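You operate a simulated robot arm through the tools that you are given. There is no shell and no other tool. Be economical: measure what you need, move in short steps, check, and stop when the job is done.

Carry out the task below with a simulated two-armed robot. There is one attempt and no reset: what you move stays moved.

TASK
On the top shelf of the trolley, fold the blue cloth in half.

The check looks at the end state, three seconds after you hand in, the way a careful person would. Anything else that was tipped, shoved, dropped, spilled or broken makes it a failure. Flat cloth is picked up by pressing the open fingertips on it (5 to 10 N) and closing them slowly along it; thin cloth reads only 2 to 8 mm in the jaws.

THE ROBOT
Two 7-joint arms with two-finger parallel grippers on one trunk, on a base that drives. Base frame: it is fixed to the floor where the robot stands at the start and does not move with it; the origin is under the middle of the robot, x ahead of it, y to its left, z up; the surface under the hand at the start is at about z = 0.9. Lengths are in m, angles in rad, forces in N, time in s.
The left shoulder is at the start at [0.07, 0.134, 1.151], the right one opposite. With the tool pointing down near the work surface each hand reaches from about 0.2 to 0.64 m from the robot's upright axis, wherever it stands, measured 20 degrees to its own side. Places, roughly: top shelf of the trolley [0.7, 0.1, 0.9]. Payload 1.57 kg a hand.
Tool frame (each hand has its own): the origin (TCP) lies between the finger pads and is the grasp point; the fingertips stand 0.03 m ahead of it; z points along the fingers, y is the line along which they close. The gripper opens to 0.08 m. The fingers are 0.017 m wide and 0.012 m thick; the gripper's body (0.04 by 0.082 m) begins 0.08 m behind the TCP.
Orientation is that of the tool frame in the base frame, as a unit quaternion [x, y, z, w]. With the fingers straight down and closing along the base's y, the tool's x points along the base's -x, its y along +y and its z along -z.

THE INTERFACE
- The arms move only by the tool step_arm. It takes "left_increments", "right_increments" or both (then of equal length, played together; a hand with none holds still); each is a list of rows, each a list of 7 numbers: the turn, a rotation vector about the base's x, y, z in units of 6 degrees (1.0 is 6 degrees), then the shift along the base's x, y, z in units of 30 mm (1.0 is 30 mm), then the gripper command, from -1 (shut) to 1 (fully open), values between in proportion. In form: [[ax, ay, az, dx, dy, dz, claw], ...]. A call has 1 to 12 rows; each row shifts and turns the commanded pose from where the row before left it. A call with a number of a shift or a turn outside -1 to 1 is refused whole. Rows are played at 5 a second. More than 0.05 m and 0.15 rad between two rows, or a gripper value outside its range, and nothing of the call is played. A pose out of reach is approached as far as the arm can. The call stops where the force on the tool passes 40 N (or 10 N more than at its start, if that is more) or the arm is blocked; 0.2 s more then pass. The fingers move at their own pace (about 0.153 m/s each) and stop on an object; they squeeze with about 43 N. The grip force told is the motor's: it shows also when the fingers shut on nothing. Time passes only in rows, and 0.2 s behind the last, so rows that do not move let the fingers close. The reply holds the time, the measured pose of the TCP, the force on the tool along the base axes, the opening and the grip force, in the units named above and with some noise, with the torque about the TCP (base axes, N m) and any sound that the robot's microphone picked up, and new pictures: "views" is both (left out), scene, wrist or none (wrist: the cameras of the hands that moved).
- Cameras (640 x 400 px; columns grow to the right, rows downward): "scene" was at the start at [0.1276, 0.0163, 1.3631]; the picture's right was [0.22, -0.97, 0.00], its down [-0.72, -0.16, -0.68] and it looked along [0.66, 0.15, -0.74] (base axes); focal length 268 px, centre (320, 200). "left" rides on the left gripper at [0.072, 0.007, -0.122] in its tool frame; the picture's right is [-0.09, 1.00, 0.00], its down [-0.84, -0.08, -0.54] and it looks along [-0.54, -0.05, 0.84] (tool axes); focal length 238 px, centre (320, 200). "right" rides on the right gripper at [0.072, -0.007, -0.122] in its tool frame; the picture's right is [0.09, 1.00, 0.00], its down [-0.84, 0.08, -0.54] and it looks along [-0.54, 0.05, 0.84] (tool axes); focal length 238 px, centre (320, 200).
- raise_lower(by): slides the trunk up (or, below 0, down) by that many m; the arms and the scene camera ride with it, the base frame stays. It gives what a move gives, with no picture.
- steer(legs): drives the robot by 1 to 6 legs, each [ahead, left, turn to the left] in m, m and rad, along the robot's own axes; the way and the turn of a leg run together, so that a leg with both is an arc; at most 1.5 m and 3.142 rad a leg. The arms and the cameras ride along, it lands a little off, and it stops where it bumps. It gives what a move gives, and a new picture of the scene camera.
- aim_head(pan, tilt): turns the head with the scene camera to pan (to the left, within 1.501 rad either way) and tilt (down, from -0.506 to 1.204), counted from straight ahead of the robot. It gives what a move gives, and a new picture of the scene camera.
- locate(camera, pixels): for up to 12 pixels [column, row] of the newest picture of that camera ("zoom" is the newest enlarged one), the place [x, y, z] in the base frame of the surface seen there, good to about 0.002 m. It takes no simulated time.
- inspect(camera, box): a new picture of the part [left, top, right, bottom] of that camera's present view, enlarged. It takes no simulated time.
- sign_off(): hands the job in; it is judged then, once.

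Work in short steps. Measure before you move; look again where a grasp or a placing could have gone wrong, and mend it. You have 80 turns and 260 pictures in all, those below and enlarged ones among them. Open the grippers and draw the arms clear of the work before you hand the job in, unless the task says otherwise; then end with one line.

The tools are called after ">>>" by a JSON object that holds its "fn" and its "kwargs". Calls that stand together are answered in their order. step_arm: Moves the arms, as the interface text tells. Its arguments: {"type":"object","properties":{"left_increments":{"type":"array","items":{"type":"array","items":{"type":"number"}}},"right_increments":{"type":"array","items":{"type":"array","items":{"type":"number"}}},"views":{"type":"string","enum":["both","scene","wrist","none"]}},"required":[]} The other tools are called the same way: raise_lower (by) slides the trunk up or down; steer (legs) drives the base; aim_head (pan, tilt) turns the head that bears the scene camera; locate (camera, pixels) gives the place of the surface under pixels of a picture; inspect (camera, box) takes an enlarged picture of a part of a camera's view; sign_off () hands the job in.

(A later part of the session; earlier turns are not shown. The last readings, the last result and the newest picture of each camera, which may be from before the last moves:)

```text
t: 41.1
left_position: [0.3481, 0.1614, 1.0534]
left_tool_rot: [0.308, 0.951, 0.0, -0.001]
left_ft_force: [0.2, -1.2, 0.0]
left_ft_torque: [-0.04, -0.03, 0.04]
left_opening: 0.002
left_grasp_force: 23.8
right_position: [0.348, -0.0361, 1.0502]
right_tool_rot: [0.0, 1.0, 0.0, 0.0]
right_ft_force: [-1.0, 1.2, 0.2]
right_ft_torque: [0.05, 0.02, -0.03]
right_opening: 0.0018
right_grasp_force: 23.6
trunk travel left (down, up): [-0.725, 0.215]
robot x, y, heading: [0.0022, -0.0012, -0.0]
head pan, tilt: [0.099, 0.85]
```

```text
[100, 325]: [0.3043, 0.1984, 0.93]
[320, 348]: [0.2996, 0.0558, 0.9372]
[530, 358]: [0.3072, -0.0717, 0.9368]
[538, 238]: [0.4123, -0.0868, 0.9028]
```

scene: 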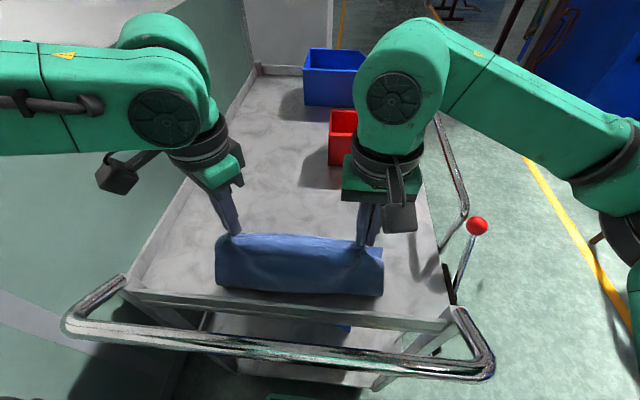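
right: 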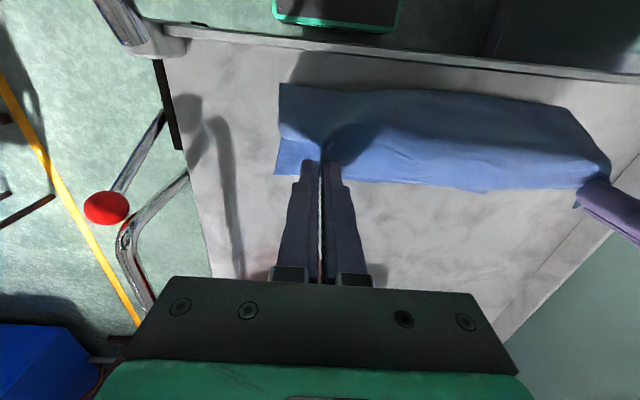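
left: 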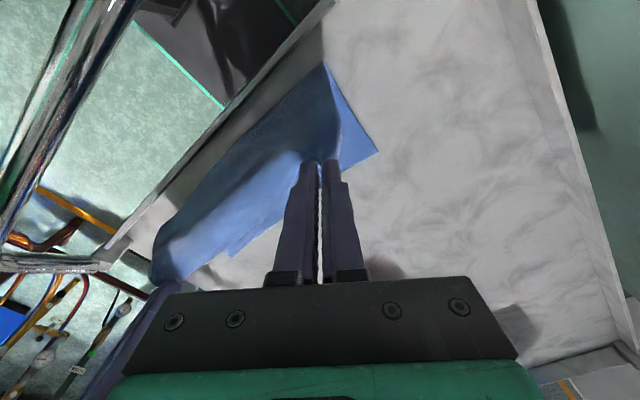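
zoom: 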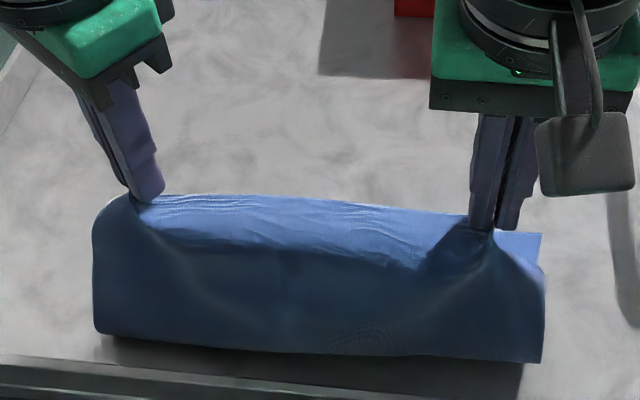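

The free edge lies straight at x≈0.418, and the bend is heading to ≈0.29. Now I lay the held edge over toward +x, grips landing at x≈0.404, and take the left yaw out on the way.

>>> {"fn": "step_arm", "kwargs": {"left_increments": [[0, 0, 1, 0.6, 0, -0.3, -1], [0, 0, 1, 0.5, 0, -0.6, -1], [0, 0, 1, 0.4, 0, -0.8, -1], [0, 0, 1, 0.3, 0, -0.8, -1], [0, 0, 1, 0.1, 0, -0.7, -1], [0, 0, 1, 0, 0, -0.4, -1], [0, 0, 0, 0, 0, 0, -1]], "right_increments": [[0, 0, 0, 0.6, 0, -0.3, -1], [0, 0, 0, 0.5, 0, -0.6, -1], [0, 0, 0, 0.4, 0, -0.8, -1], [0, 0, 0, 0.3, 0, -0.8, -1], [0, 0, 0, 0.1, 0, -0.7, -1], [0, 0, 0, 0, 0, -0.3, -1], [0, 0, 0, 0, 0, 0, -1]]}}

>>> {"fn": "inspect", "kwargs": {"camera": "scene", "box": [180, 170, 420, 320]}}

```text
t: 42.7
left_position: [0.407, 0.16, 0.9453]
left_tool_rot: [-0.001, 1.0, 0.0, -0.001]
left_ft_force: [-0.2, 0.5, -0.1]
left_ft_torque: [0.0, 0.01, 0.02]
left_opening: 0.0021
left_grasp_force: 23.7
right_position: [0.4067, -0.0371, 0.9466]
right_tool_rot: [0.0, 1.0, 0.0, 0.0]
right_ft_force: [0.0, -0.3, 0.0]
right_ft_torque: [-0.01, -0.02, -0.02]
right_opening: 0.0023
right_grasp_force: 23.4
trunk travel left (down, up): [-0.725, 0.215]
robot x, y, heading: [-0.003, -0.0016, -0.003]
head pan, tilt: [0.099, 0.85]
```

scene: 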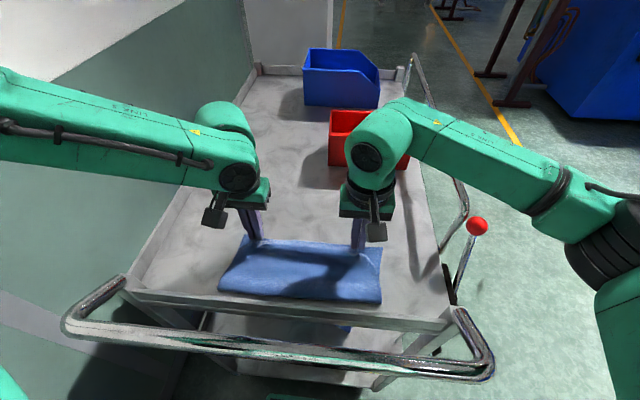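
right: 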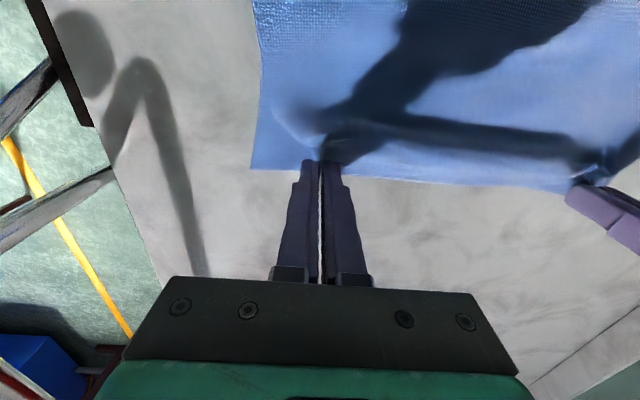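
left: 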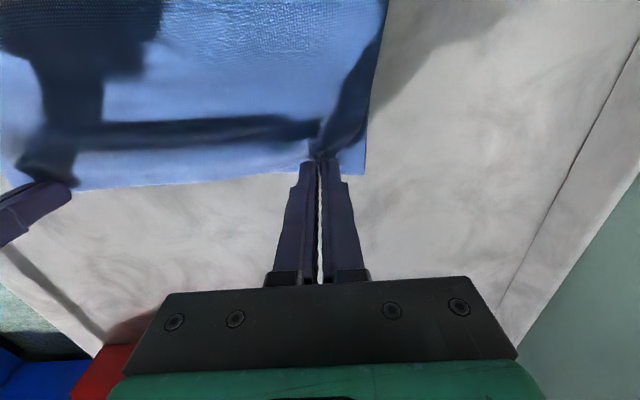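

```text
2.67 times, centred on (300, 245) of scene
```

zoom: 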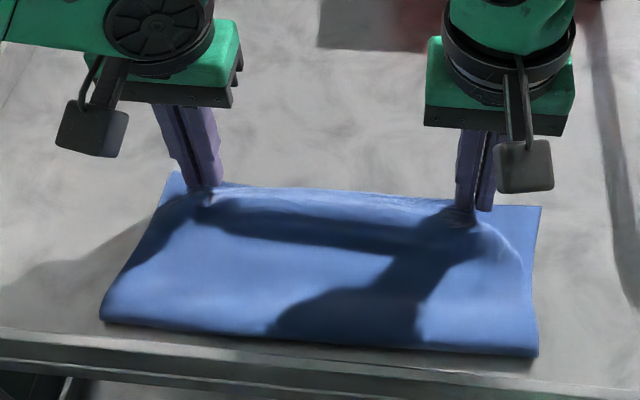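

Very good. I check edge alignment at the +x side before releasing.

>>> {"fn": "locate", "kwargs": {"camera": "left", "pixels": [[362, 172], [340, 172], [250, 178], [120, 187], [380, 20]]}}

>>> {"fn": "inspect", "kwargs": {"camera": "left", "box": [60, 80, 400, 220]}}

>>> {"fn": "inspect", "kwargs": {"camera": "right", "box": [230, 80, 600, 220]}}

>>> {"fn": "locate", "kwargs": {"camera": "right", "pixels": [[255, 166], [290, 169], [380, 175], [500, 186]]}}

>>> {"fn": "locate", "kwargs": {"camera": "scene", "pixels": [[222, 290], [300, 297], [378, 302]]}}

```text
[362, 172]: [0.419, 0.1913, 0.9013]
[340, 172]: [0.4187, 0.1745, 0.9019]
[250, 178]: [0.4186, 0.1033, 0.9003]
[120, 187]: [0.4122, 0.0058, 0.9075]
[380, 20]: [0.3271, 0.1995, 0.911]
```

```text
1.88 times, centred on (230, 150) of left
```

zoom: 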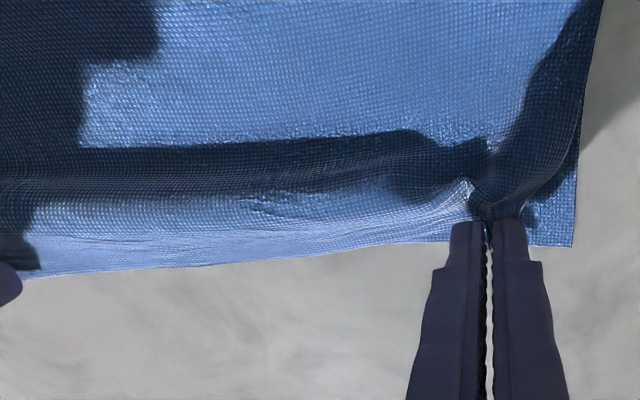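

```text
1.73 times, centred on (415, 150) of right
```

zoom: 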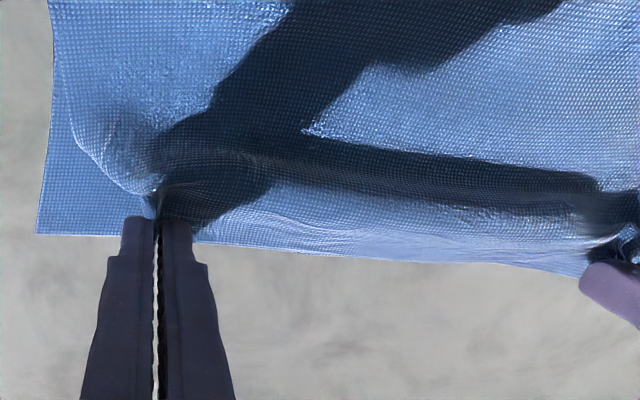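

```text
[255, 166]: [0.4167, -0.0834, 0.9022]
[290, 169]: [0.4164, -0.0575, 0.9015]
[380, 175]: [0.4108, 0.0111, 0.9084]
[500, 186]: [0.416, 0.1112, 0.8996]
```

```text
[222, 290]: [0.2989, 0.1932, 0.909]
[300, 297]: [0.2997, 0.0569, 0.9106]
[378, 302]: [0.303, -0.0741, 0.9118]
```

Edges match within a few mm (0.411–0.418), crease at x≈0.30. I move 6 mm further +x, lower the tips to just above the layers and open slowly so the gathers spread out.

>>> {"fn": "step_arm", "kwargs": {"left_increments": [[0, 0, 0, 0.2, 0, -0.15, -1], [0, 0, 0, 0, 0, -0.1, -1], [0, 0, 0, 0, 0, 0, -0.9], [0, 0, 0, 0, 0, 0, -0.7], [0, 0, 0, 0, 0, 0, -0.5], [0, 0, 0, 0, 0, 0, -0.3], [0, 0, 0, 0, 0, 0, -0.1], [0, 0, 0, 0, 0, 0, 0]], "right_increments": [[0, 0, 0, 0.2, 0, -0.15, -1], [0, 0, 0, 0, 0, -0.15, -1], [0, 0, 0, 0, 0, 0, -0.9], [0, 0, 0, 0, 0, 0, -0.7], [0, 0, 0, 0, 0, 0, -0.5], [0, 0, 0, 0, 0, 0, -0.3], [0, 0, 0, 0, 0, 0, -0.1], [0, 0, 0, 0, 0, 0, 0]], "views": "wrist"}}

```text
t: 44.5
left_position: [0.412, 0.1614, 0.9376]
left_tool_rot: [-0.002, 1.0, 0.0, -0.001]
left_ft_force: [-0.3, 0.8, 0.1]
left_ft_torque: [-0.01, 0.02, -0.03]
left_opening: 0.04
left_grasp_force: 0.1
right_position: [0.4115, -0.0358, 0.9362]
right_tool_rot: [0.0, 1.0, 0.001, 0.0]
right_ft_force: [-0.3, 0.5, 0.0]
right_ft_torque: [0.0, 0.01, 0.01]
right_opening: 0.0399
right_grasp_force: 0.0
trunk travel left (down, up): [-0.725, 0.215]
robot x, y, heading: [0.0011, -0.002, 0.003]
head pan, tilt: [0.099, 0.85]
```

right: 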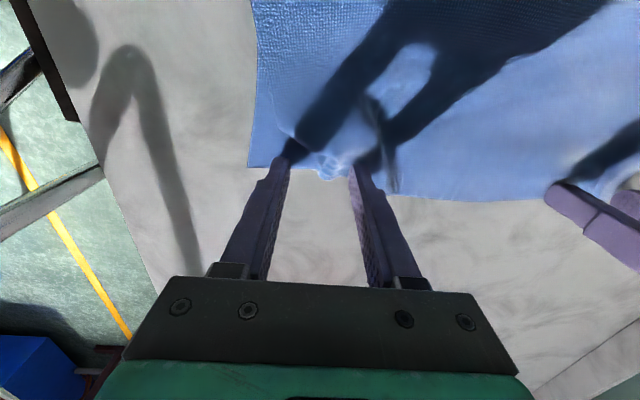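
left: 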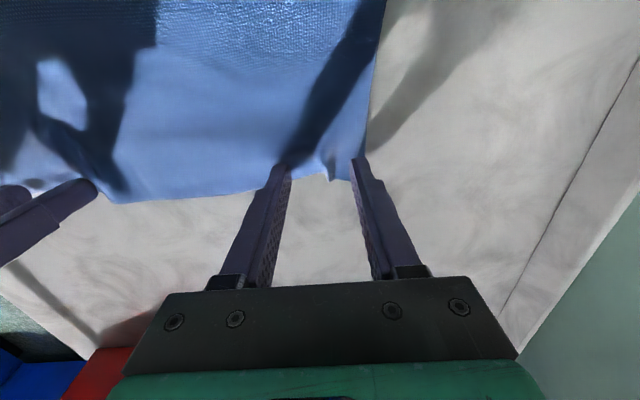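

Released. I raise both hands straight up and out to see the result.

>>> {"fn": "step_arm", "kwargs": {"left_increments": [[0, 0, 0, 0, 0, 0.4, 0.1], [0, 0, 0, 0, 0, 0.9, 0.2], [0, 0, 0, 0, 0, 0.9, 0.3], [0, 0, 0, 0, 0.5, 0.9, 0.3], [0, 0, 0, 0, 0.8, 0.9, 0.3], [0, 0, 0, 0, 0.8, 0.5, 0.3]], "right_increments": [[0, 0, 0, 0, 0, 0.4, 0.1], [0, 0, 0, 0, 0, 0.9, 0.2], [0, 0, 0, 0, 0, 0.9, 0.3], [0, 0, 0, 0, -0.5, 0.9, 0.3], [0, 0, 0, 0, -0.8, 0.9, 0.3], [0, 0, 0, 0, -0.8, 0.5, 0.3]]}}

>>> {"fn": "inspect", "kwargs": {"camera": "scene", "box": [180, 170, 420, 320]}}

```text
t: 45.9
left_position: [0.4128, 0.223, 1.0729]
left_tool_rot: [0.0, 1.0, 0.0, -0.001]
left_ft_force: [-0.2, 0.2, -0.3]
left_ft_torque: [-0.01, -0.03, 0.0]
left_opening: 0.0519
left_grasp_force: 0.0
right_position: [0.4107, -0.0991, 1.0698]
right_tool_rot: [0.0, 1.0, 0.0, 0.0]
right_ft_force: [-0.4, -0.3, 0.7]
right_ft_torque: [0.0, 0.02, 0.01]
right_opening: 0.0519
right_grasp_force: 0.1
trunk travel left (down, up): [-0.725, 0.215]
robot x, y, heading: [-0.0031, -0.0018, 0.003]
head pan, tilt: [0.099, 0.85]
```

scene: 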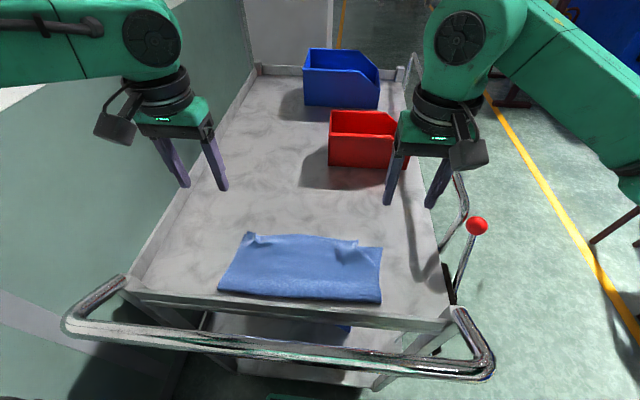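
right: 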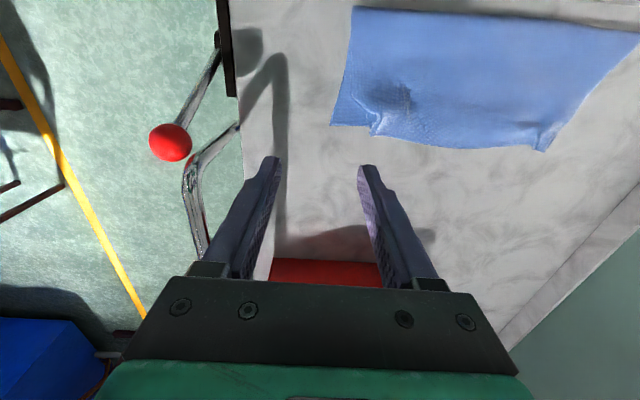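
left: 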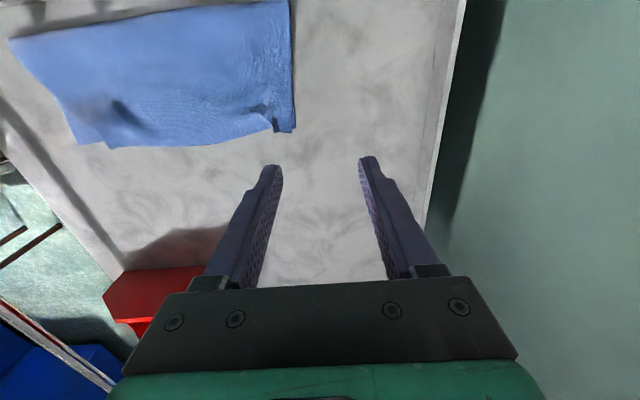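

```text
2.67 times, centred on (300, 245) of scene
```

zoom: 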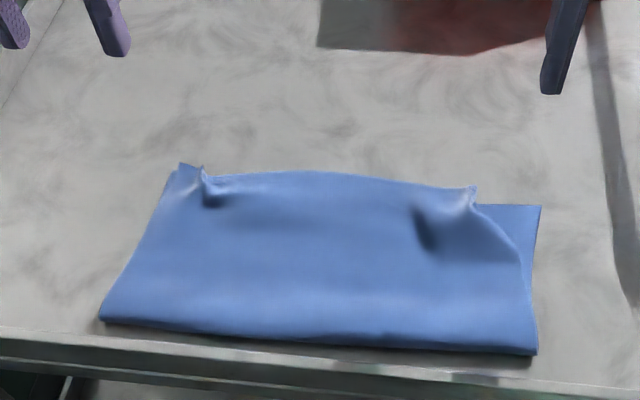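

A neat fold overall, with a gathered bump at each grip point and the right top corner pulled in. I look closely at both corners.

>>> {"fn": "inspect", "kwargs": {"camera": "right", "box": [310, 0, 450, 160]}}

>>> {"fn": "inspect", "kwargs": {"camera": "left", "box": [200, 40, 320, 160]}}

>>> {"fn": "locate", "kwargs": {"camera": "right", "pixels": [[333, 123], [370, 127], [376, 134], [349, 90], [365, 106], [405, 97], [470, 143], [535, 147], [545, 150], [352, 10], [640, 35], [390, 125]]}}

```text
2.50 times, centred on (380, 80) of right
```

zoom: 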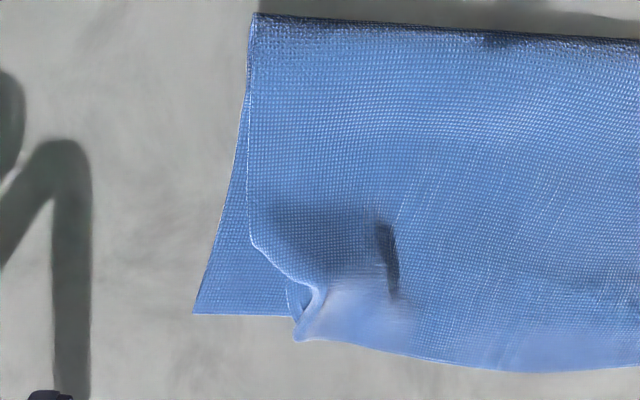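

```text
3.33 times, centred on (260, 100) of left
```

zoom: 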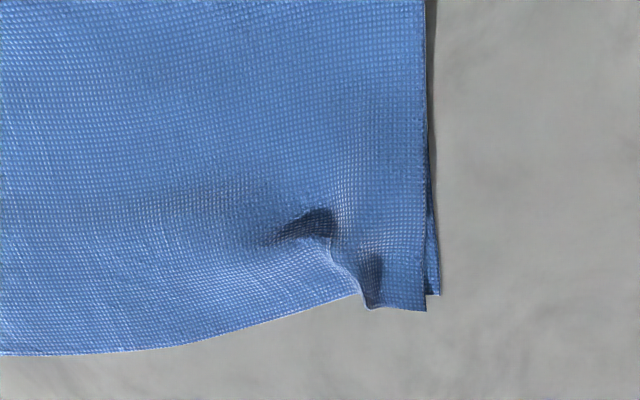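

```text
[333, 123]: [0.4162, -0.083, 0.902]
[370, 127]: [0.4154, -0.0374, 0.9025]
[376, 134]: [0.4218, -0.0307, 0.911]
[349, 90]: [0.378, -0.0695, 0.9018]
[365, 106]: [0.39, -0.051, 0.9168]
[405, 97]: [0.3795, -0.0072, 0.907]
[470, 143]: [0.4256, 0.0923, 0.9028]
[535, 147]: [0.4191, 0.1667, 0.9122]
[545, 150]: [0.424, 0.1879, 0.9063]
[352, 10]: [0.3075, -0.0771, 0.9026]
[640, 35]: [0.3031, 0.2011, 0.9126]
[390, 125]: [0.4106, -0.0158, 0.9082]
```

The left corner is fine; on the right the top layer's corner is tucked under. The gather still stands up at (0.405, −0.035), so I return the right hand there with jaws open 4 cm to re-pinch only that bump.

>>> {"fn": "step_arm", "kwargs": {"right_increments": [[0, 0, 0, 0, 0.7, -0.2, 0], [0, 0, 0, 0, 0.7, -0.8, 0], [0, 0, 0, 0, 0.7, -0.9, 0], [0, 0, 0, 0, 0, -0.9, 0], [0, 0, 0, 0, 0, -0.9, 0], [0, 0, 0, 0, 0, -0.7, 0], [0, 0, 0, 0, 0, 0, 0]]}}

```text
t: 47.5
left_position: [0.4121, 0.2236, 1.073]
left_tool_rot: [-0.001, 1.0, 0.0, -0.001]
left_ft_force: [0.6, -0.3, 0.2]
left_ft_torque: [0.01, 0.0, 0.01]
left_opening: 0.0521
left_grasp_force: 0.1
right_position: [0.4104, -0.0353, 0.9395]
right_tool_rot: [0.0, 1.0, 0.0, 0.0]
right_ft_force: [-0.2, -0.5, 1.1]
right_ft_torque: [0.02, -0.03, -0.03]
right_opening: 0.0397
right_grasp_force: 0.0
trunk travel left (down, up): [-0.725, 0.215]
robot x, y, heading: [0.0009, 0.0034, 0.004]
head pan, tilt: [0.099, 0.85]
```

scene: 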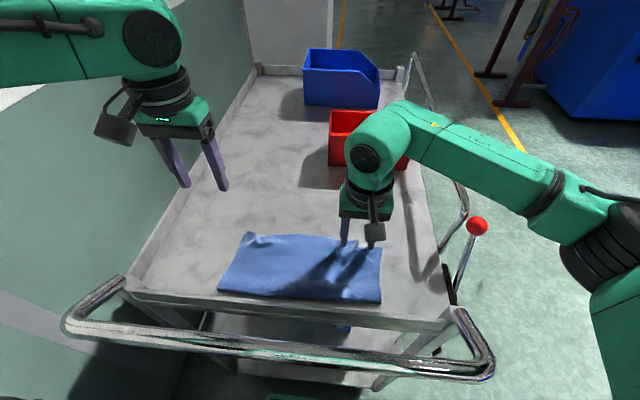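
right: 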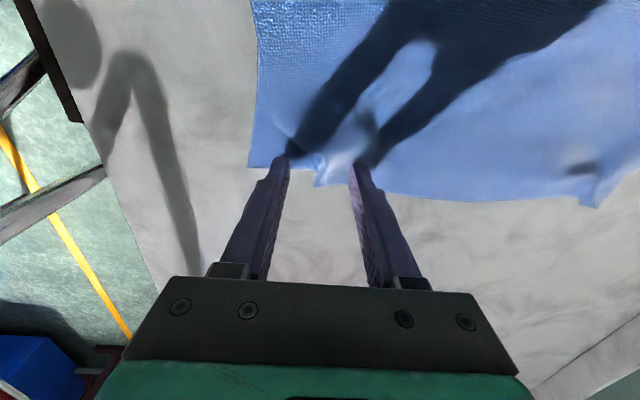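

The gather sits between the fingers. I close on it and lift 5 cm to free the tucked corner.

>>> {"fn": "step_arm", "kwargs": {"right_increments": [[0, 0, 0, -0.1, 0, -0.05, -0.2], [0, 0, 0, 0, 0, 0, -0.4], [0, 0, 0, 0, 0, 0, -0.6], [0, 0, 0, 0, 0, 0, -0.8], [0, 0, 0, 0, 0, 0, -1], [0, 0, 0, 0, 0, 0, -1], [0, 0, 0, -0.1, 0, 0.5, -1], [0, 0, 0, -0.1, 0, 0.6, -1], [0, 0, 0, -0.1, 0, 0.6, -1], [0, 0, 0, 0, 0, 0, -1]]}}

>>> {"fn": "inspect", "kwargs": {"camera": "right", "box": [220, 40, 420, 200]}}

```text
t: 49.7
left_position: [0.4122, 0.224, 1.0741]
left_tool_rot: [-0.001, 1.0, 0.001, -0.001]
left_ft_force: [-0.1, -0.4, 0.1]
left_ft_torque: [-0.03, -0.01, 0.0]
left_opening: 0.0519
left_grasp_force: 0.0
right_position: [0.3978, -0.0369, 0.9902]
right_tool_rot: [0.0, 1.0, 0.001, -0.001]
right_ft_force: [-0.5, 1.1, 0.2]
right_ft_torque: [0.01, -0.03, -0.04]
right_opening: 0.0022
right_grasp_force: 24.4
trunk travel left (down, up): [-0.725, 0.215]
robot x, y, heading: [0.0017, 0.0003, -0.002]
head pan, tilt: [0.099, 0.85]
```

scene: 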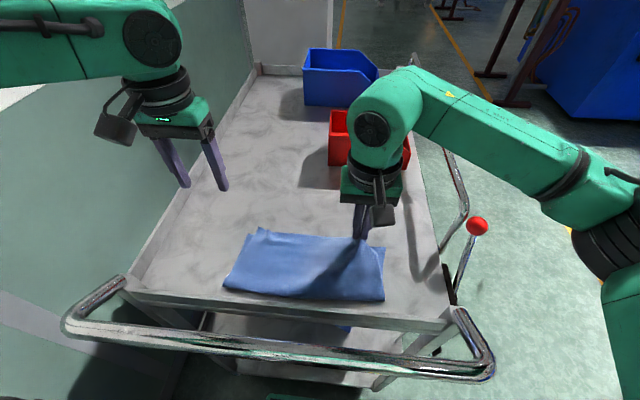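
right: 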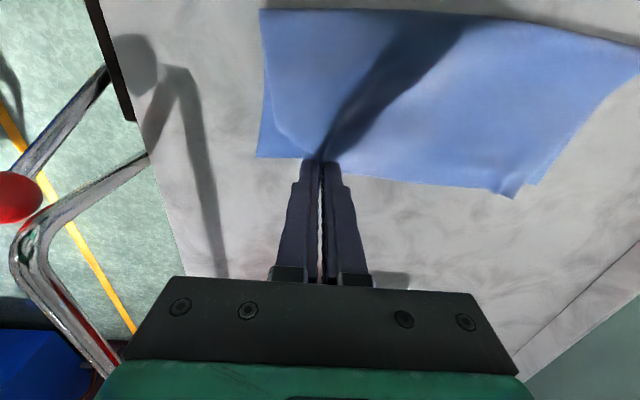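

```text
2.50 times, centred on (320, 120) of right
```

zoom: 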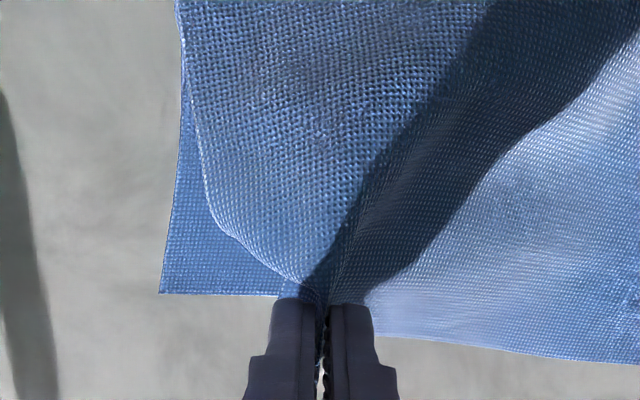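

The wing hangs beneath the grip. I move outward (−y) about 3 cm and low so the wing touches, then come back inward while lowering so the corner trails outward and spreads.

>>> {"fn": "step_arm", "kwargs": {"right_increments": [[0, 0, 0, 0.2, -0.5, 0.3, -1], [0, 0, 0, 0.3, -0.6, 0, -1], [0, 0, 0, 0.2, 0, -0.6, -1], [0, 0, 0, 0, 0.1, -0.5, -1], [0, 0, 0, -0.1, 0.4, -0.4, -1], [0, 0, 0, -0.1, 0.5, -0.2, -1], [0, 0, 0, 0, 0, 0, -1]]}}

>>> {"fn": "inspect", "kwargs": {"camera": "right", "box": [220, 40, 420, 200]}}

>>> {"fn": "inspect", "kwargs": {"camera": "scene", "box": [300, 200, 420, 310]}}

```text
t: 51.3
left_position: [0.4119, 0.2214, 1.073]
left_tool_rot: [0.0, 1.0, 0.0, -0.002]
left_ft_force: [0.6, 0.3, 0.1]
left_ft_torque: [0.03, 0.02, -0.01]
left_opening: 0.052
left_grasp_force: 0.1
right_position: [0.4133, -0.0386, 0.9482]
right_tool_rot: [-0.001, 1.0, -0.001, 0.0]
right_ft_force: [0.0, 0.3, 0.4]
right_ft_torque: [0.0, 0.0, 0.0]
right_opening: 0.0025
right_grasp_force: 23.3
trunk travel left (down, up): [-0.725, 0.215]
robot x, y, heading: [0.0023, -0.0027, -0.001]
head pan, tilt: [0.099, 0.85]
```

scene: 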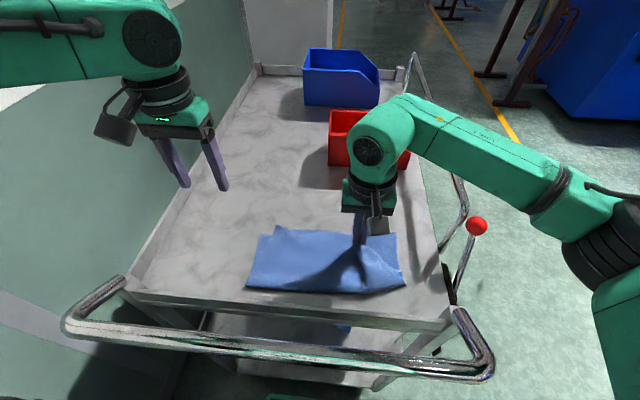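
right: 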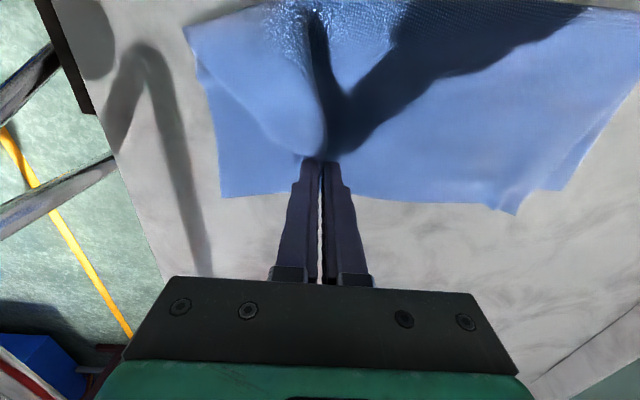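

```text
2.50 times, centred on (320, 120) of right
```

zoom: 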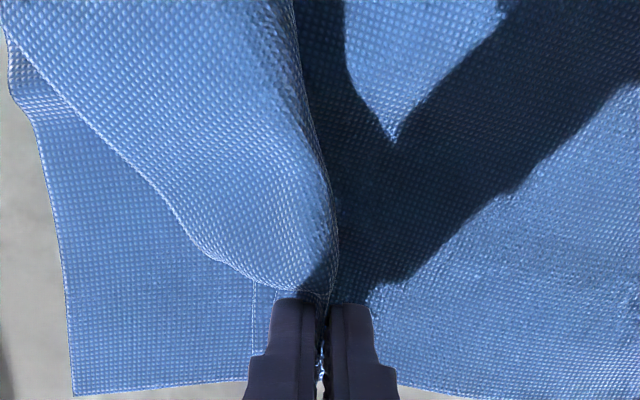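

```text
3.64 times, centred on (360, 255) of scene
```

zoom: 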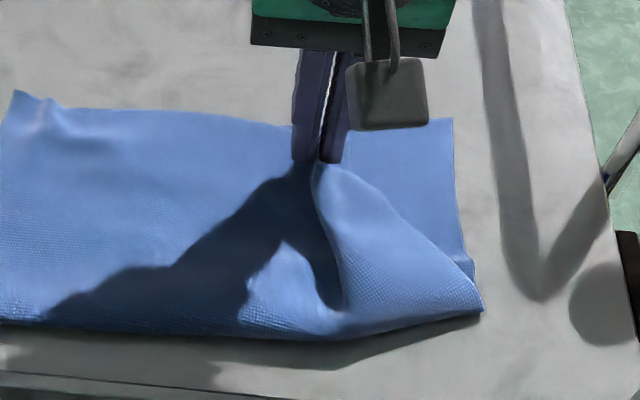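

The whole cloth slid ~3 cm to −y and the wing did not spread. I lift this corner higher to see how the wing actually hangs.

>>> {"fn": "step_arm", "kwargs": {"right_increments": [[0, 0, 0, -0.2, 0, 0.8, -1], [0, 0, 0, -0.4, -0.2, 0.8, -1], [0, 0, 0, -0.5, -0.2, 0.8, -1], [0, 0, 0, -0.3, -0.1, 0.4, -1], [0, 0, 0, 0, 0, 0, -1], [0, 0, 0, 0, 0, 0, -1]]}}

>>> {"fn": "inspect", "kwargs": {"camera": "scene", "box": [230, 190, 430, 315]}}

>>> {"fn": "inspect", "kwargs": {"camera": "right", "box": [180, 20, 420, 200]}}

```text
t: 52.7
left_position: [0.4118, 0.2229, 1.0742]
left_tool_rot: [-0.002, 1.0, 0.0, -0.001]
left_ft_force: [-0.3, 0.4, 0.2]
left_ft_torque: [0.04, -0.01, 0.03]
left_opening: 0.052
left_grasp_force: 0.0
right_position: [0.3713, -0.0542, 1.0301]
right_tool_rot: [0.0, 1.0, 0.0, 0.0]
right_ft_force: [-0.5, 0.6, 0.3]
right_ft_torque: [-0.01, 0.05, 0.01]
right_opening: 0.0025
right_grasp_force: 23.7
trunk travel left (down, up): [-0.725, 0.215]
robot x, y, heading: [0.0002, -0.0008, 0.0]
head pan, tilt: [0.099, 0.85]
```

scene: 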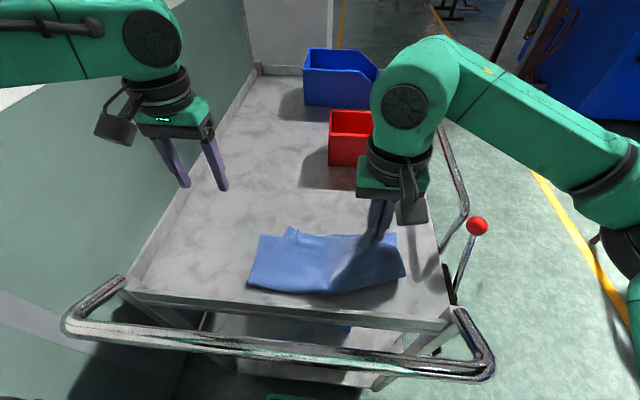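
right: 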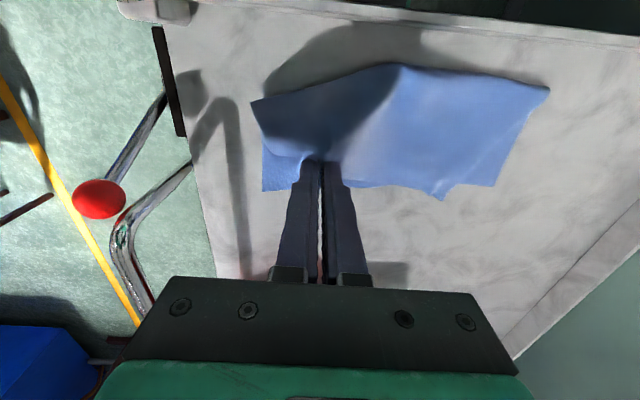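

```text
3.20 times, centred on (330, 252) of scene
```

zoom: 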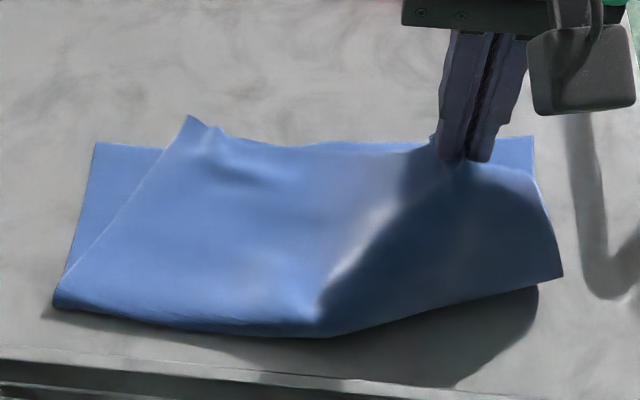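

```text
2.22 times, centred on (300, 110) of right
```

zoom: 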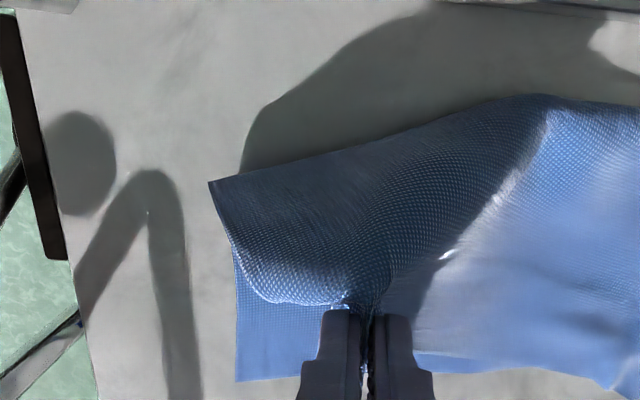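

The top layer has shifted ~3 cm toward −y against the bottom. I'll re-grip the left gather too and re-lay the top edge with both hands, yawing the right tool (as worked for the left wing). First I measure.

>>> {"fn": "locate", "kwargs": {"camera": "scene", "pixels": [[261, 236], [396, 233], [288, 228], [298, 231], [296, 236], [303, 243], [249, 284], [290, 291], [330, 293], [403, 275]]}}

>>> {"fn": "inspect", "kwargs": {"camera": "left", "box": [60, 40, 320, 200]}}

```text
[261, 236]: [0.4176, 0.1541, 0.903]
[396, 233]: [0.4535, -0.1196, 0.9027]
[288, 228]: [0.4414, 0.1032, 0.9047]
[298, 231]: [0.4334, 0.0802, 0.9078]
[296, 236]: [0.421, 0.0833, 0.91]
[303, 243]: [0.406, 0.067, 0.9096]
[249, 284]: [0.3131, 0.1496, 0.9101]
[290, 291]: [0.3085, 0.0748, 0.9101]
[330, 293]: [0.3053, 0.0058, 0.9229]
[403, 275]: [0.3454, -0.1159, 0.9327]
```

```text
2.46 times, centred on (190, 120) of left
```

zoom: 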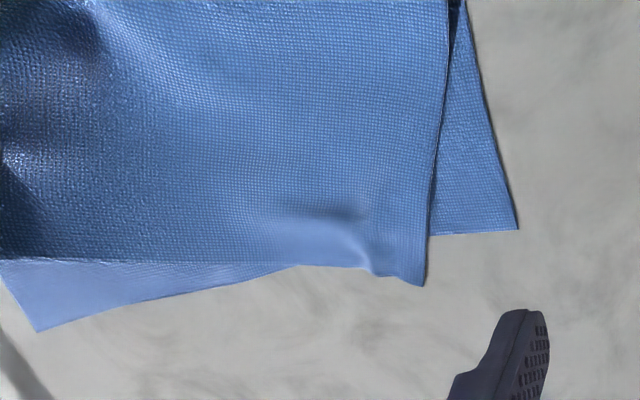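

Bottom layer corners: left (0.418, 0.154), right (0.454, −0.120); top-left corner at (0.441, 0.103). I bring the left hand down over the top layer's left gather at about (0.427, 0.078).

>>> {"fn": "step_arm", "kwargs": {"left_increments": [[0, 0, 0, 0.1, -0.95, 0, 0], [0, 0, 0, 0.1, -0.97, 0, 0], [0, 0, 0, 0.1, -0.97, -0.5, 0], [0, 0, 0, 0.1, -0.97, -0.8, 0], [0, 0, 0, 0.1, -0.97, -0.9, 0], [0, 0, 0, 0, 0, -0.9, 0], [0, 0, 0, 0, 0, -0.9, 0], [0, 0, 0, 0, 0, -0.3, 0], [0, 0, 0, 0, 0, 0, 0]], "views": "wrist"}}

```text
t: 54.7
left_position: [0.4274, 0.08, 0.944]
left_tool_rot: [-0.001, 1.0, 0.001, 0.0]
left_ft_force: [0.0, -0.4, -0.5]
left_ft_torque: [0.01, -0.01, 0.0]
left_opening: 0.04
left_grasp_force: 0.0
right_position: [0.372, -0.054, 1.0311]
right_tool_rot: [0.0, 1.0, 0.0, 0.0]
right_ft_force: [0.2, -0.6, 0.1]
right_ft_torque: [0.0, 0.02, -0.01]
right_opening: 0.0024
right_grasp_force: 23.5
trunk travel left (down, up): [-0.725, 0.215]
robot x, y, heading: [0.0012, 0.0006, -0.0]
head pan, tilt: [0.099, 0.85]
```

left: 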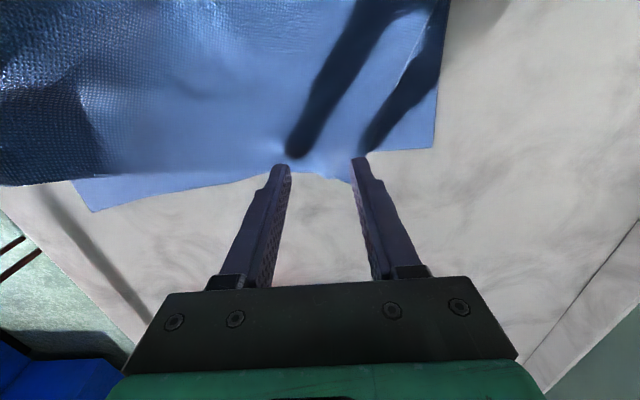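

The tips are right at the edge; I shift 7 mm −x and 6 mm −y and lower to light contact.

>>> {"fn": "step_arm", "kwargs": {"left_increments": [[0, 0, 0, -0.25, -0.2, 0, 0], [0, 0, 0, 0, 0, -0.2, 0], [0, 0, 0, 0, 0, -0.15, 0], [0, 0, 0, 0, 0, 0, 0]], "views": "none"}}

```text
t: 55.7
left_position: [0.4193, 0.073, 0.9335]
left_tool_rot: [-0.001, 1.0, 0.0, -0.001]
left_ft_force: [-0.1, 0.0, 1.1]
left_ft_torque: [0.02, -0.01, 0.0]
left_opening: 0.04
left_grasp_force: 0.0
right_position: [0.3722, -0.0548, 1.0312]
right_tool_rot: [0.0, 1.0, -0.001, 0.0]
right_ft_force: [1.0, -0.3, 0.3]
right_ft_torque: [0.01, -0.03, 0.01]
right_opening: 0.0023
right_grasp_force: 24.3
trunk travel left (down, up): [-0.725, 0.215]
robot x, y, heading: [0.0041, -0.0015, 0.006]
head pan, tilt: [0.099, 0.85]
```

Light contact (1 N). I press slightly more and close slowly, then raise a little to check.

>>> {"fn": "step_arm", "kwargs": {"left_increments": [[0, 0, 0, 0, 0, -0.05, 0], [0, 0, 0, 0, 0, -0.02, -0.12], [0, 0, 0, 0, 0, 0, -0.25], [0, 0, 0, 0, 0, 0, -0.4], [0, 0, 0, 0, 0, 0, -0.55], [0, 0, 0, 0, 0, 0, -0.7], [0, 0, 0, 0, 0, 0, -0.85], [0, 0, 0, 0, 0, 0, -1], [0, 0, 0, 0, 0, 0, -1], [0, 0, 0, -0.1, 0, 0.6, -1], [0, 0, 0, -0.2, 0, 0.7, -1], [0, 0, 0, 0, 0, 0, -1]]}}

>>> {"fn": "inspect", "kwargs": {"camera": "scene", "box": [230, 190, 430, 315]}}

```text
t: 58.3
left_position: [0.4094, 0.0739, 0.9715]
left_tool_rot: [-0.001, 1.0, 0.0, -0.002]
left_ft_force: [0.2, -0.2, 0.2]
left_ft_torque: [0.02, -0.01, 0.04]
left_opening: 0.0037
left_grasp_force: 24.3
right_position: [0.3722, -0.0544, 1.0292]
right_tool_rot: [0.0, 1.0, 0.0, -0.001]
right_ft_force: [0.1, 0.0, 0.7]
right_ft_torque: [0.02, 0.0, 0.02]
right_opening: 0.0025
right_grasp_force: 24.0
trunk travel left (down, up): [-0.725, 0.215]
robot x, y, heading: [-0.0003, -0.0015, -0.002]
head pan, tilt: [0.099, 0.85]
```

scene: 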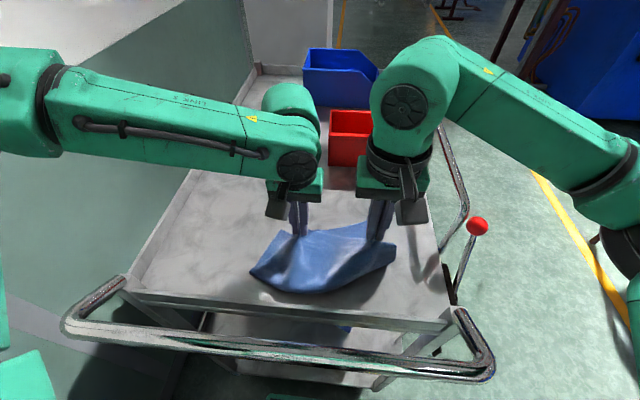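
left: 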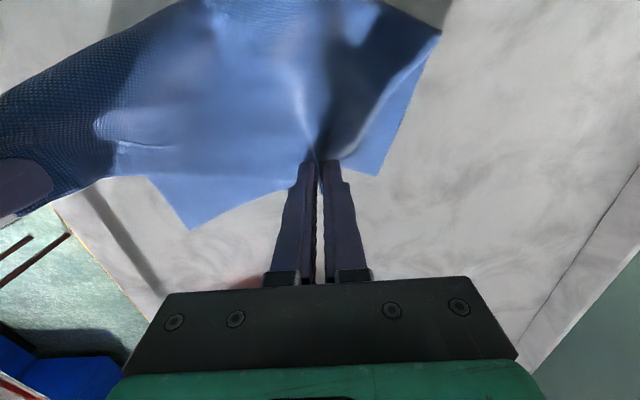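

```text
3.20 times, centred on (330, 252) of scene
```

zoom: 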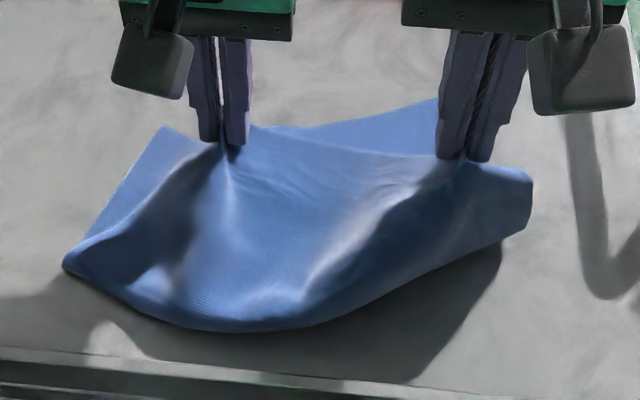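

Left reads 3.7 mm, possibly more than one layer. I raise both hands further and spread them to the original 0.2 m spacing to see whether the bottom layer comes along.

>>> {"fn": "step_arm", "kwargs": {"left_increments": [[0, 0, 0, -0.3, 0.5, 0.8, -1], [0, 0, 0, -0.3, 0.6, 0.8, -1], [0, 0, 0, 0, 0.6, 0.8, -1], [0, 0, 0, 0, 0.4, 0.8, -1], [0, 0, 0, 0, 0, 0, -1], [0, 0, 0, 0, 0, 0, -1]], "right_increments": [[0, 0, 0, 0, 0, 0.3, -1], [0, 0, 0, 0, 0, 0.3, -1], [0, 0, 0, 0, 0, 0.3, -1], [0, 0, 0, 0, 0, 0.3, -1], [0, 0, 0, 0, 0, 0, -1], [0, 0, 0, 0, 0, 0, -1]]}}

>>> {"fn": "inspect", "kwargs": {"camera": "scene", "box": [200, 160, 440, 310]}}

```text
t: 59.7
left_position: [0.3932, 0.1352, 1.0655]
left_tool_rot: [-0.001, 1.0, -0.002, 0.0]
left_ft_force: [-1.5, -26.9, -0.6]
left_ft_torque: [-0.8, 0.08, 0.11]
left_opening: 0.0044
left_grasp_force: 24.7
right_position: [0.3722, -0.0528, 1.0671]
right_tool_rot: [-0.001, 1.0, 0.003, 0.001]
right_ft_force: [1.3, 26.6, 0.0]
right_ft_torque: [0.89, -0.05, 0.12]
right_opening: 0.0047
right_grasp_force: 25.6
trunk travel left (down, up): [-0.725, 0.215]
robot x, y, heading: [0.0001, -0.0002, -0.002]
head pan, tilt: [0.099, 0.85]
```

scene: 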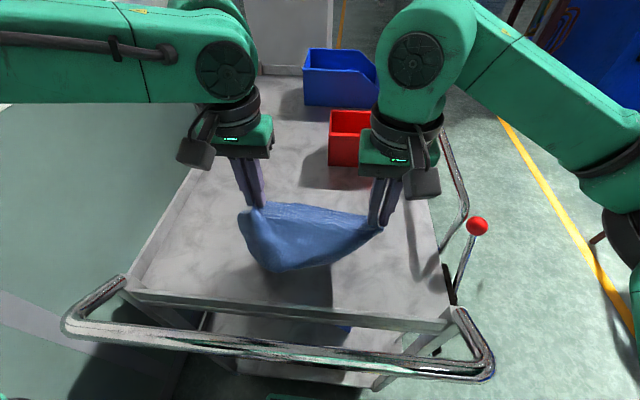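
right: 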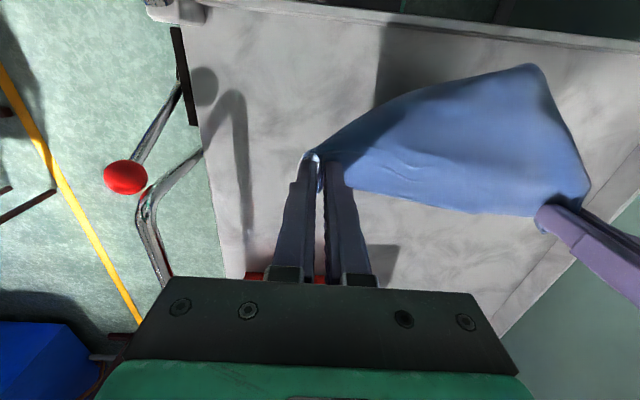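
left: 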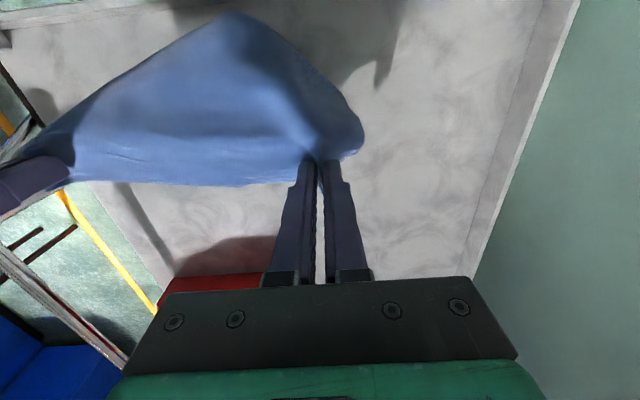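

```text
2.67 times, centred on (320, 235) of scene
```

zoom: 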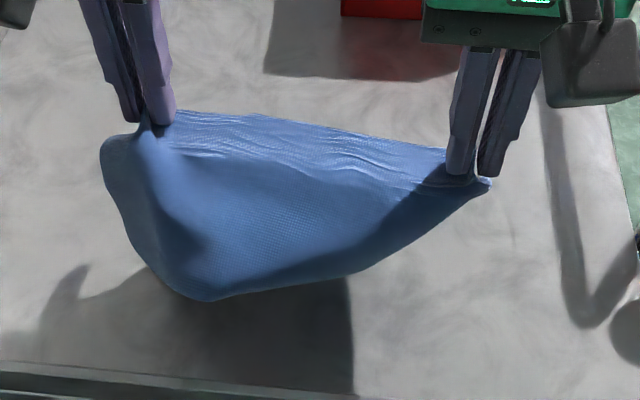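

The left jaw took both layers. I slacken, lower the left hand to the shelf and release only the left to sort the layers out.

>>> {"fn": "step_arm", "kwargs": {"left_increments": [[0, 0, 0, 0, -0.5, -0.6, -1], [0, 0, 0, 0.2, -0.3, -0.9, -1], [0, 0, 0, 0.2, 0, -0.9, -1], [0, 0, 0, 0.2, 0, -0.9, -1], [0, 0, 0, 0, 0, -0.6, -1], [0, 0, 0, 0, 0, 0, -0.5], [0, 0, 0, 0, 0, 0, 0.3], [0, 0, 0, 0, 0, 0, 0.6], [0, 0, 0, 0, 0, 0.8, 0.6], [0, 0, 0, 0, 0.5, 0.9, 0.6], [0, 0, 0, 0, 0.9, 0.9, 0.6], [0, 0, 0, 0, 0.9, 0.9, 0.6]], "right_increments": [[0, 0, 0, 0, 0, 0, -1], [0, 0, 0, 0, 0, 0, -1], [0, 0, 0, 0, 0, 0, -1], [0, 0, 0, 0, 0, -0.3, -1], [0, 0, 0, 0, 0, 0, -1], [0, 0, 0, 0, 0, 0, -1], [0, 0, 0, 0, 0, 0, -1], [0, 0, 0, 0, 0, 0, -1], [0, 0, 0, 0, 0, 0, -1], [0, 0, 0, 0, 0, 0, -1], [0, 0, 0, 0, 0, 0, -1], [0, 0, 0, 0, 0, 0, -1]]}}

>>> {"fn": "inspect", "kwargs": {"camera": "scene", "box": [200, 160, 440, 310]}}

```text
t: 62.3
left_position: [0.4084, 0.1812, 1.0554]
left_tool_rot: [0.0, 1.0, 0.0, -0.001]
left_ft_force: [-0.2, 0.7, 0.0]
left_ft_torque: [-0.02, -0.03, 0.01]
left_opening: 0.0641
left_grasp_force: 0.1
right_position: [0.3703, -0.0535, 1.0573]
right_tool_rot: [0.0, 1.0, 0.0, 0.0]
right_ft_force: [0.0, -0.2, -0.2]
right_ft_torque: [-0.05, 0.0, -0.01]
right_opening: 0.002
right_grasp_force: 23.7
trunk travel left (down, up): [-0.725, 0.215]
robot x, y, heading: [-0.0019, 0.0005, -0.003]
head pan, tilt: [0.099, 0.85]
```

scene: 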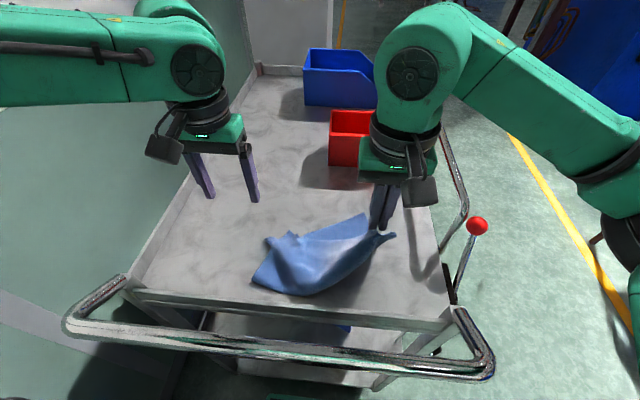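
right: 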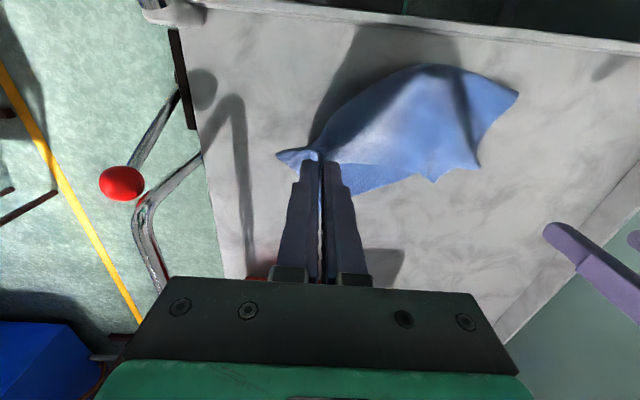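
left: 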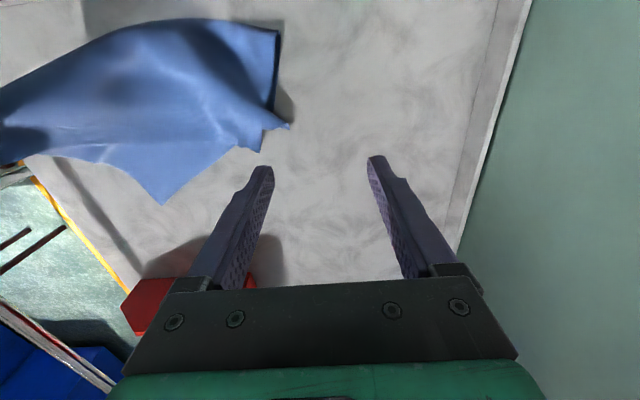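

```text
2.67 times, centred on (320, 235) of scene
```

zoom: 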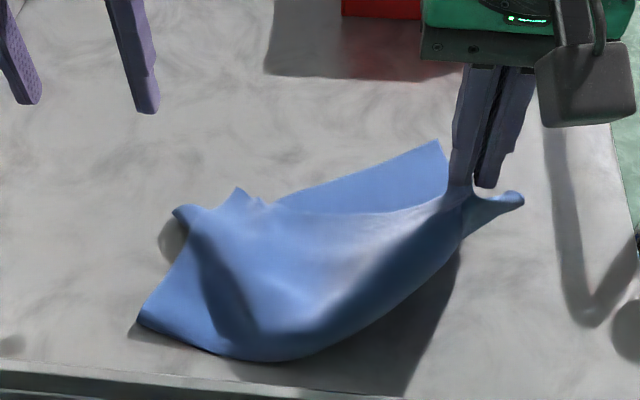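

The fold is still loosely there, and the right jaw now holds right near the top layer's corner. I measure the bottom layer's corners to lay the right corner onto its partner.

>>> {"fn": "locate", "kwargs": {"camera": "zoom", "pixels": [[437, 145], [178, 212], [240, 192], [142, 318], [260, 355], [250, 205], [515, 200], [300, 200]]}}

>>> {"fn": "inspect", "kwargs": {"camera": "left", "box": [0, 0, 320, 210]}}

>>> {"fn": "inspect", "kwargs": {"camera": "right", "box": [250, 40, 540, 210]}}

```text
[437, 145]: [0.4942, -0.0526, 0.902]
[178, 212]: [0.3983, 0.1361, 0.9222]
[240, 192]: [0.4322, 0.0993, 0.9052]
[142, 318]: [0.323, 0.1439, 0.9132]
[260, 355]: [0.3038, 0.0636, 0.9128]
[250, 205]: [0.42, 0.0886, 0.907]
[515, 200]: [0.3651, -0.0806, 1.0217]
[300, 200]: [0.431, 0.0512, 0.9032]
```

```text
1.90 times, centred on (160, 105) of left
```

zoom: 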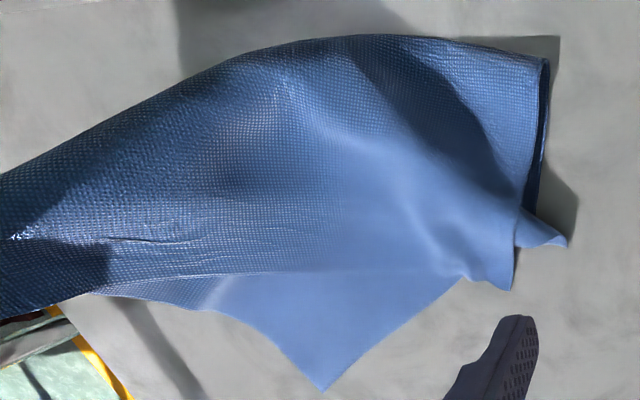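

```text
2.21 times, centred on (395, 125) of right
```

zoom: 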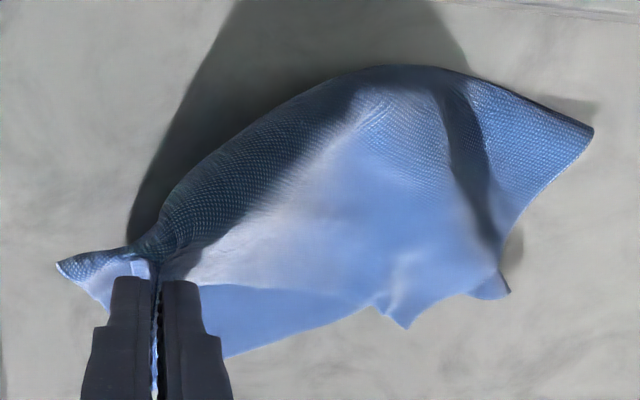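

At the top-left corner (0.432, 0.099) the top layer overhangs alone, so I can pinch just that: left hand to (0.426, 0.093) with a 3 cm opening.

>>> {"fn": "step_arm", "kwargs": {"left_increments": [[0, 0, 0, 0.2, -0.9, -0.2, -0.25], [0, 0, 0, 0.2, -0.9, -0.6, -0.25], [0, 0, 0, 0.2, -0.9, -0.8, -0.25], [0, 0, 0, 0, -0.25, -0.9, -0.25], [0, 0, 0, 0, 0, -0.9, -0.25], [0, 0, 0, 0, 0, -0.3, -0.25], [0, 0, 0, 0, 0, 0, -0.25]], "views": "wrist"}}

>>> {"fn": "inspect", "kwargs": {"camera": "left", "box": [220, 80, 420, 220]}}

```text
t: 63.9
left_position: [0.4286, 0.0921, 0.9444]
left_tool_rot: [-0.001, 1.0, 0.0, -0.001]
left_ft_force: [-0.3, -0.4, 0.2]
left_ft_torque: [-0.01, 0.03, 0.02]
left_opening: 0.0303
left_grasp_force: 0.1
right_position: [0.371, -0.0543, 1.0569]
right_tool_rot: [0.001, 1.0, 0.001, 0.001]
right_ft_force: [-0.3, -0.2, 1.5]
right_ft_torque: [-0.06, 0.02, -0.02]
right_opening: 0.0023
right_grasp_force: 23.9
trunk travel left (down, up): [-0.725, 0.215]
robot x, y, heading: [-0.0014, 0.0002, 0.001]
head pan, tilt: [0.099, 0.85]
```

left: 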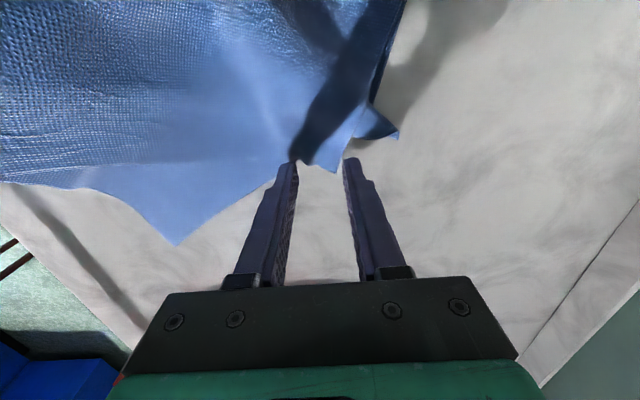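

```text
2.86 times, centred on (320, 150) of left
```

zoom: 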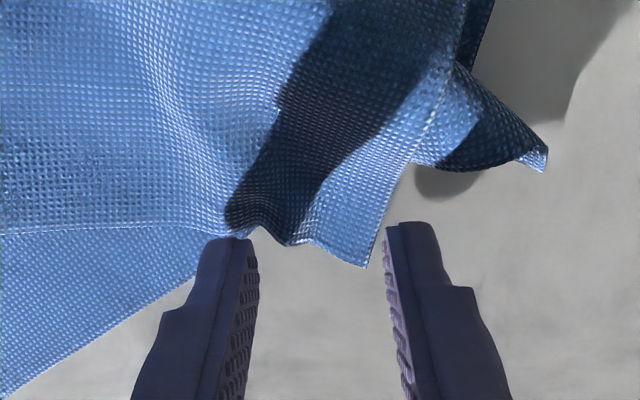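

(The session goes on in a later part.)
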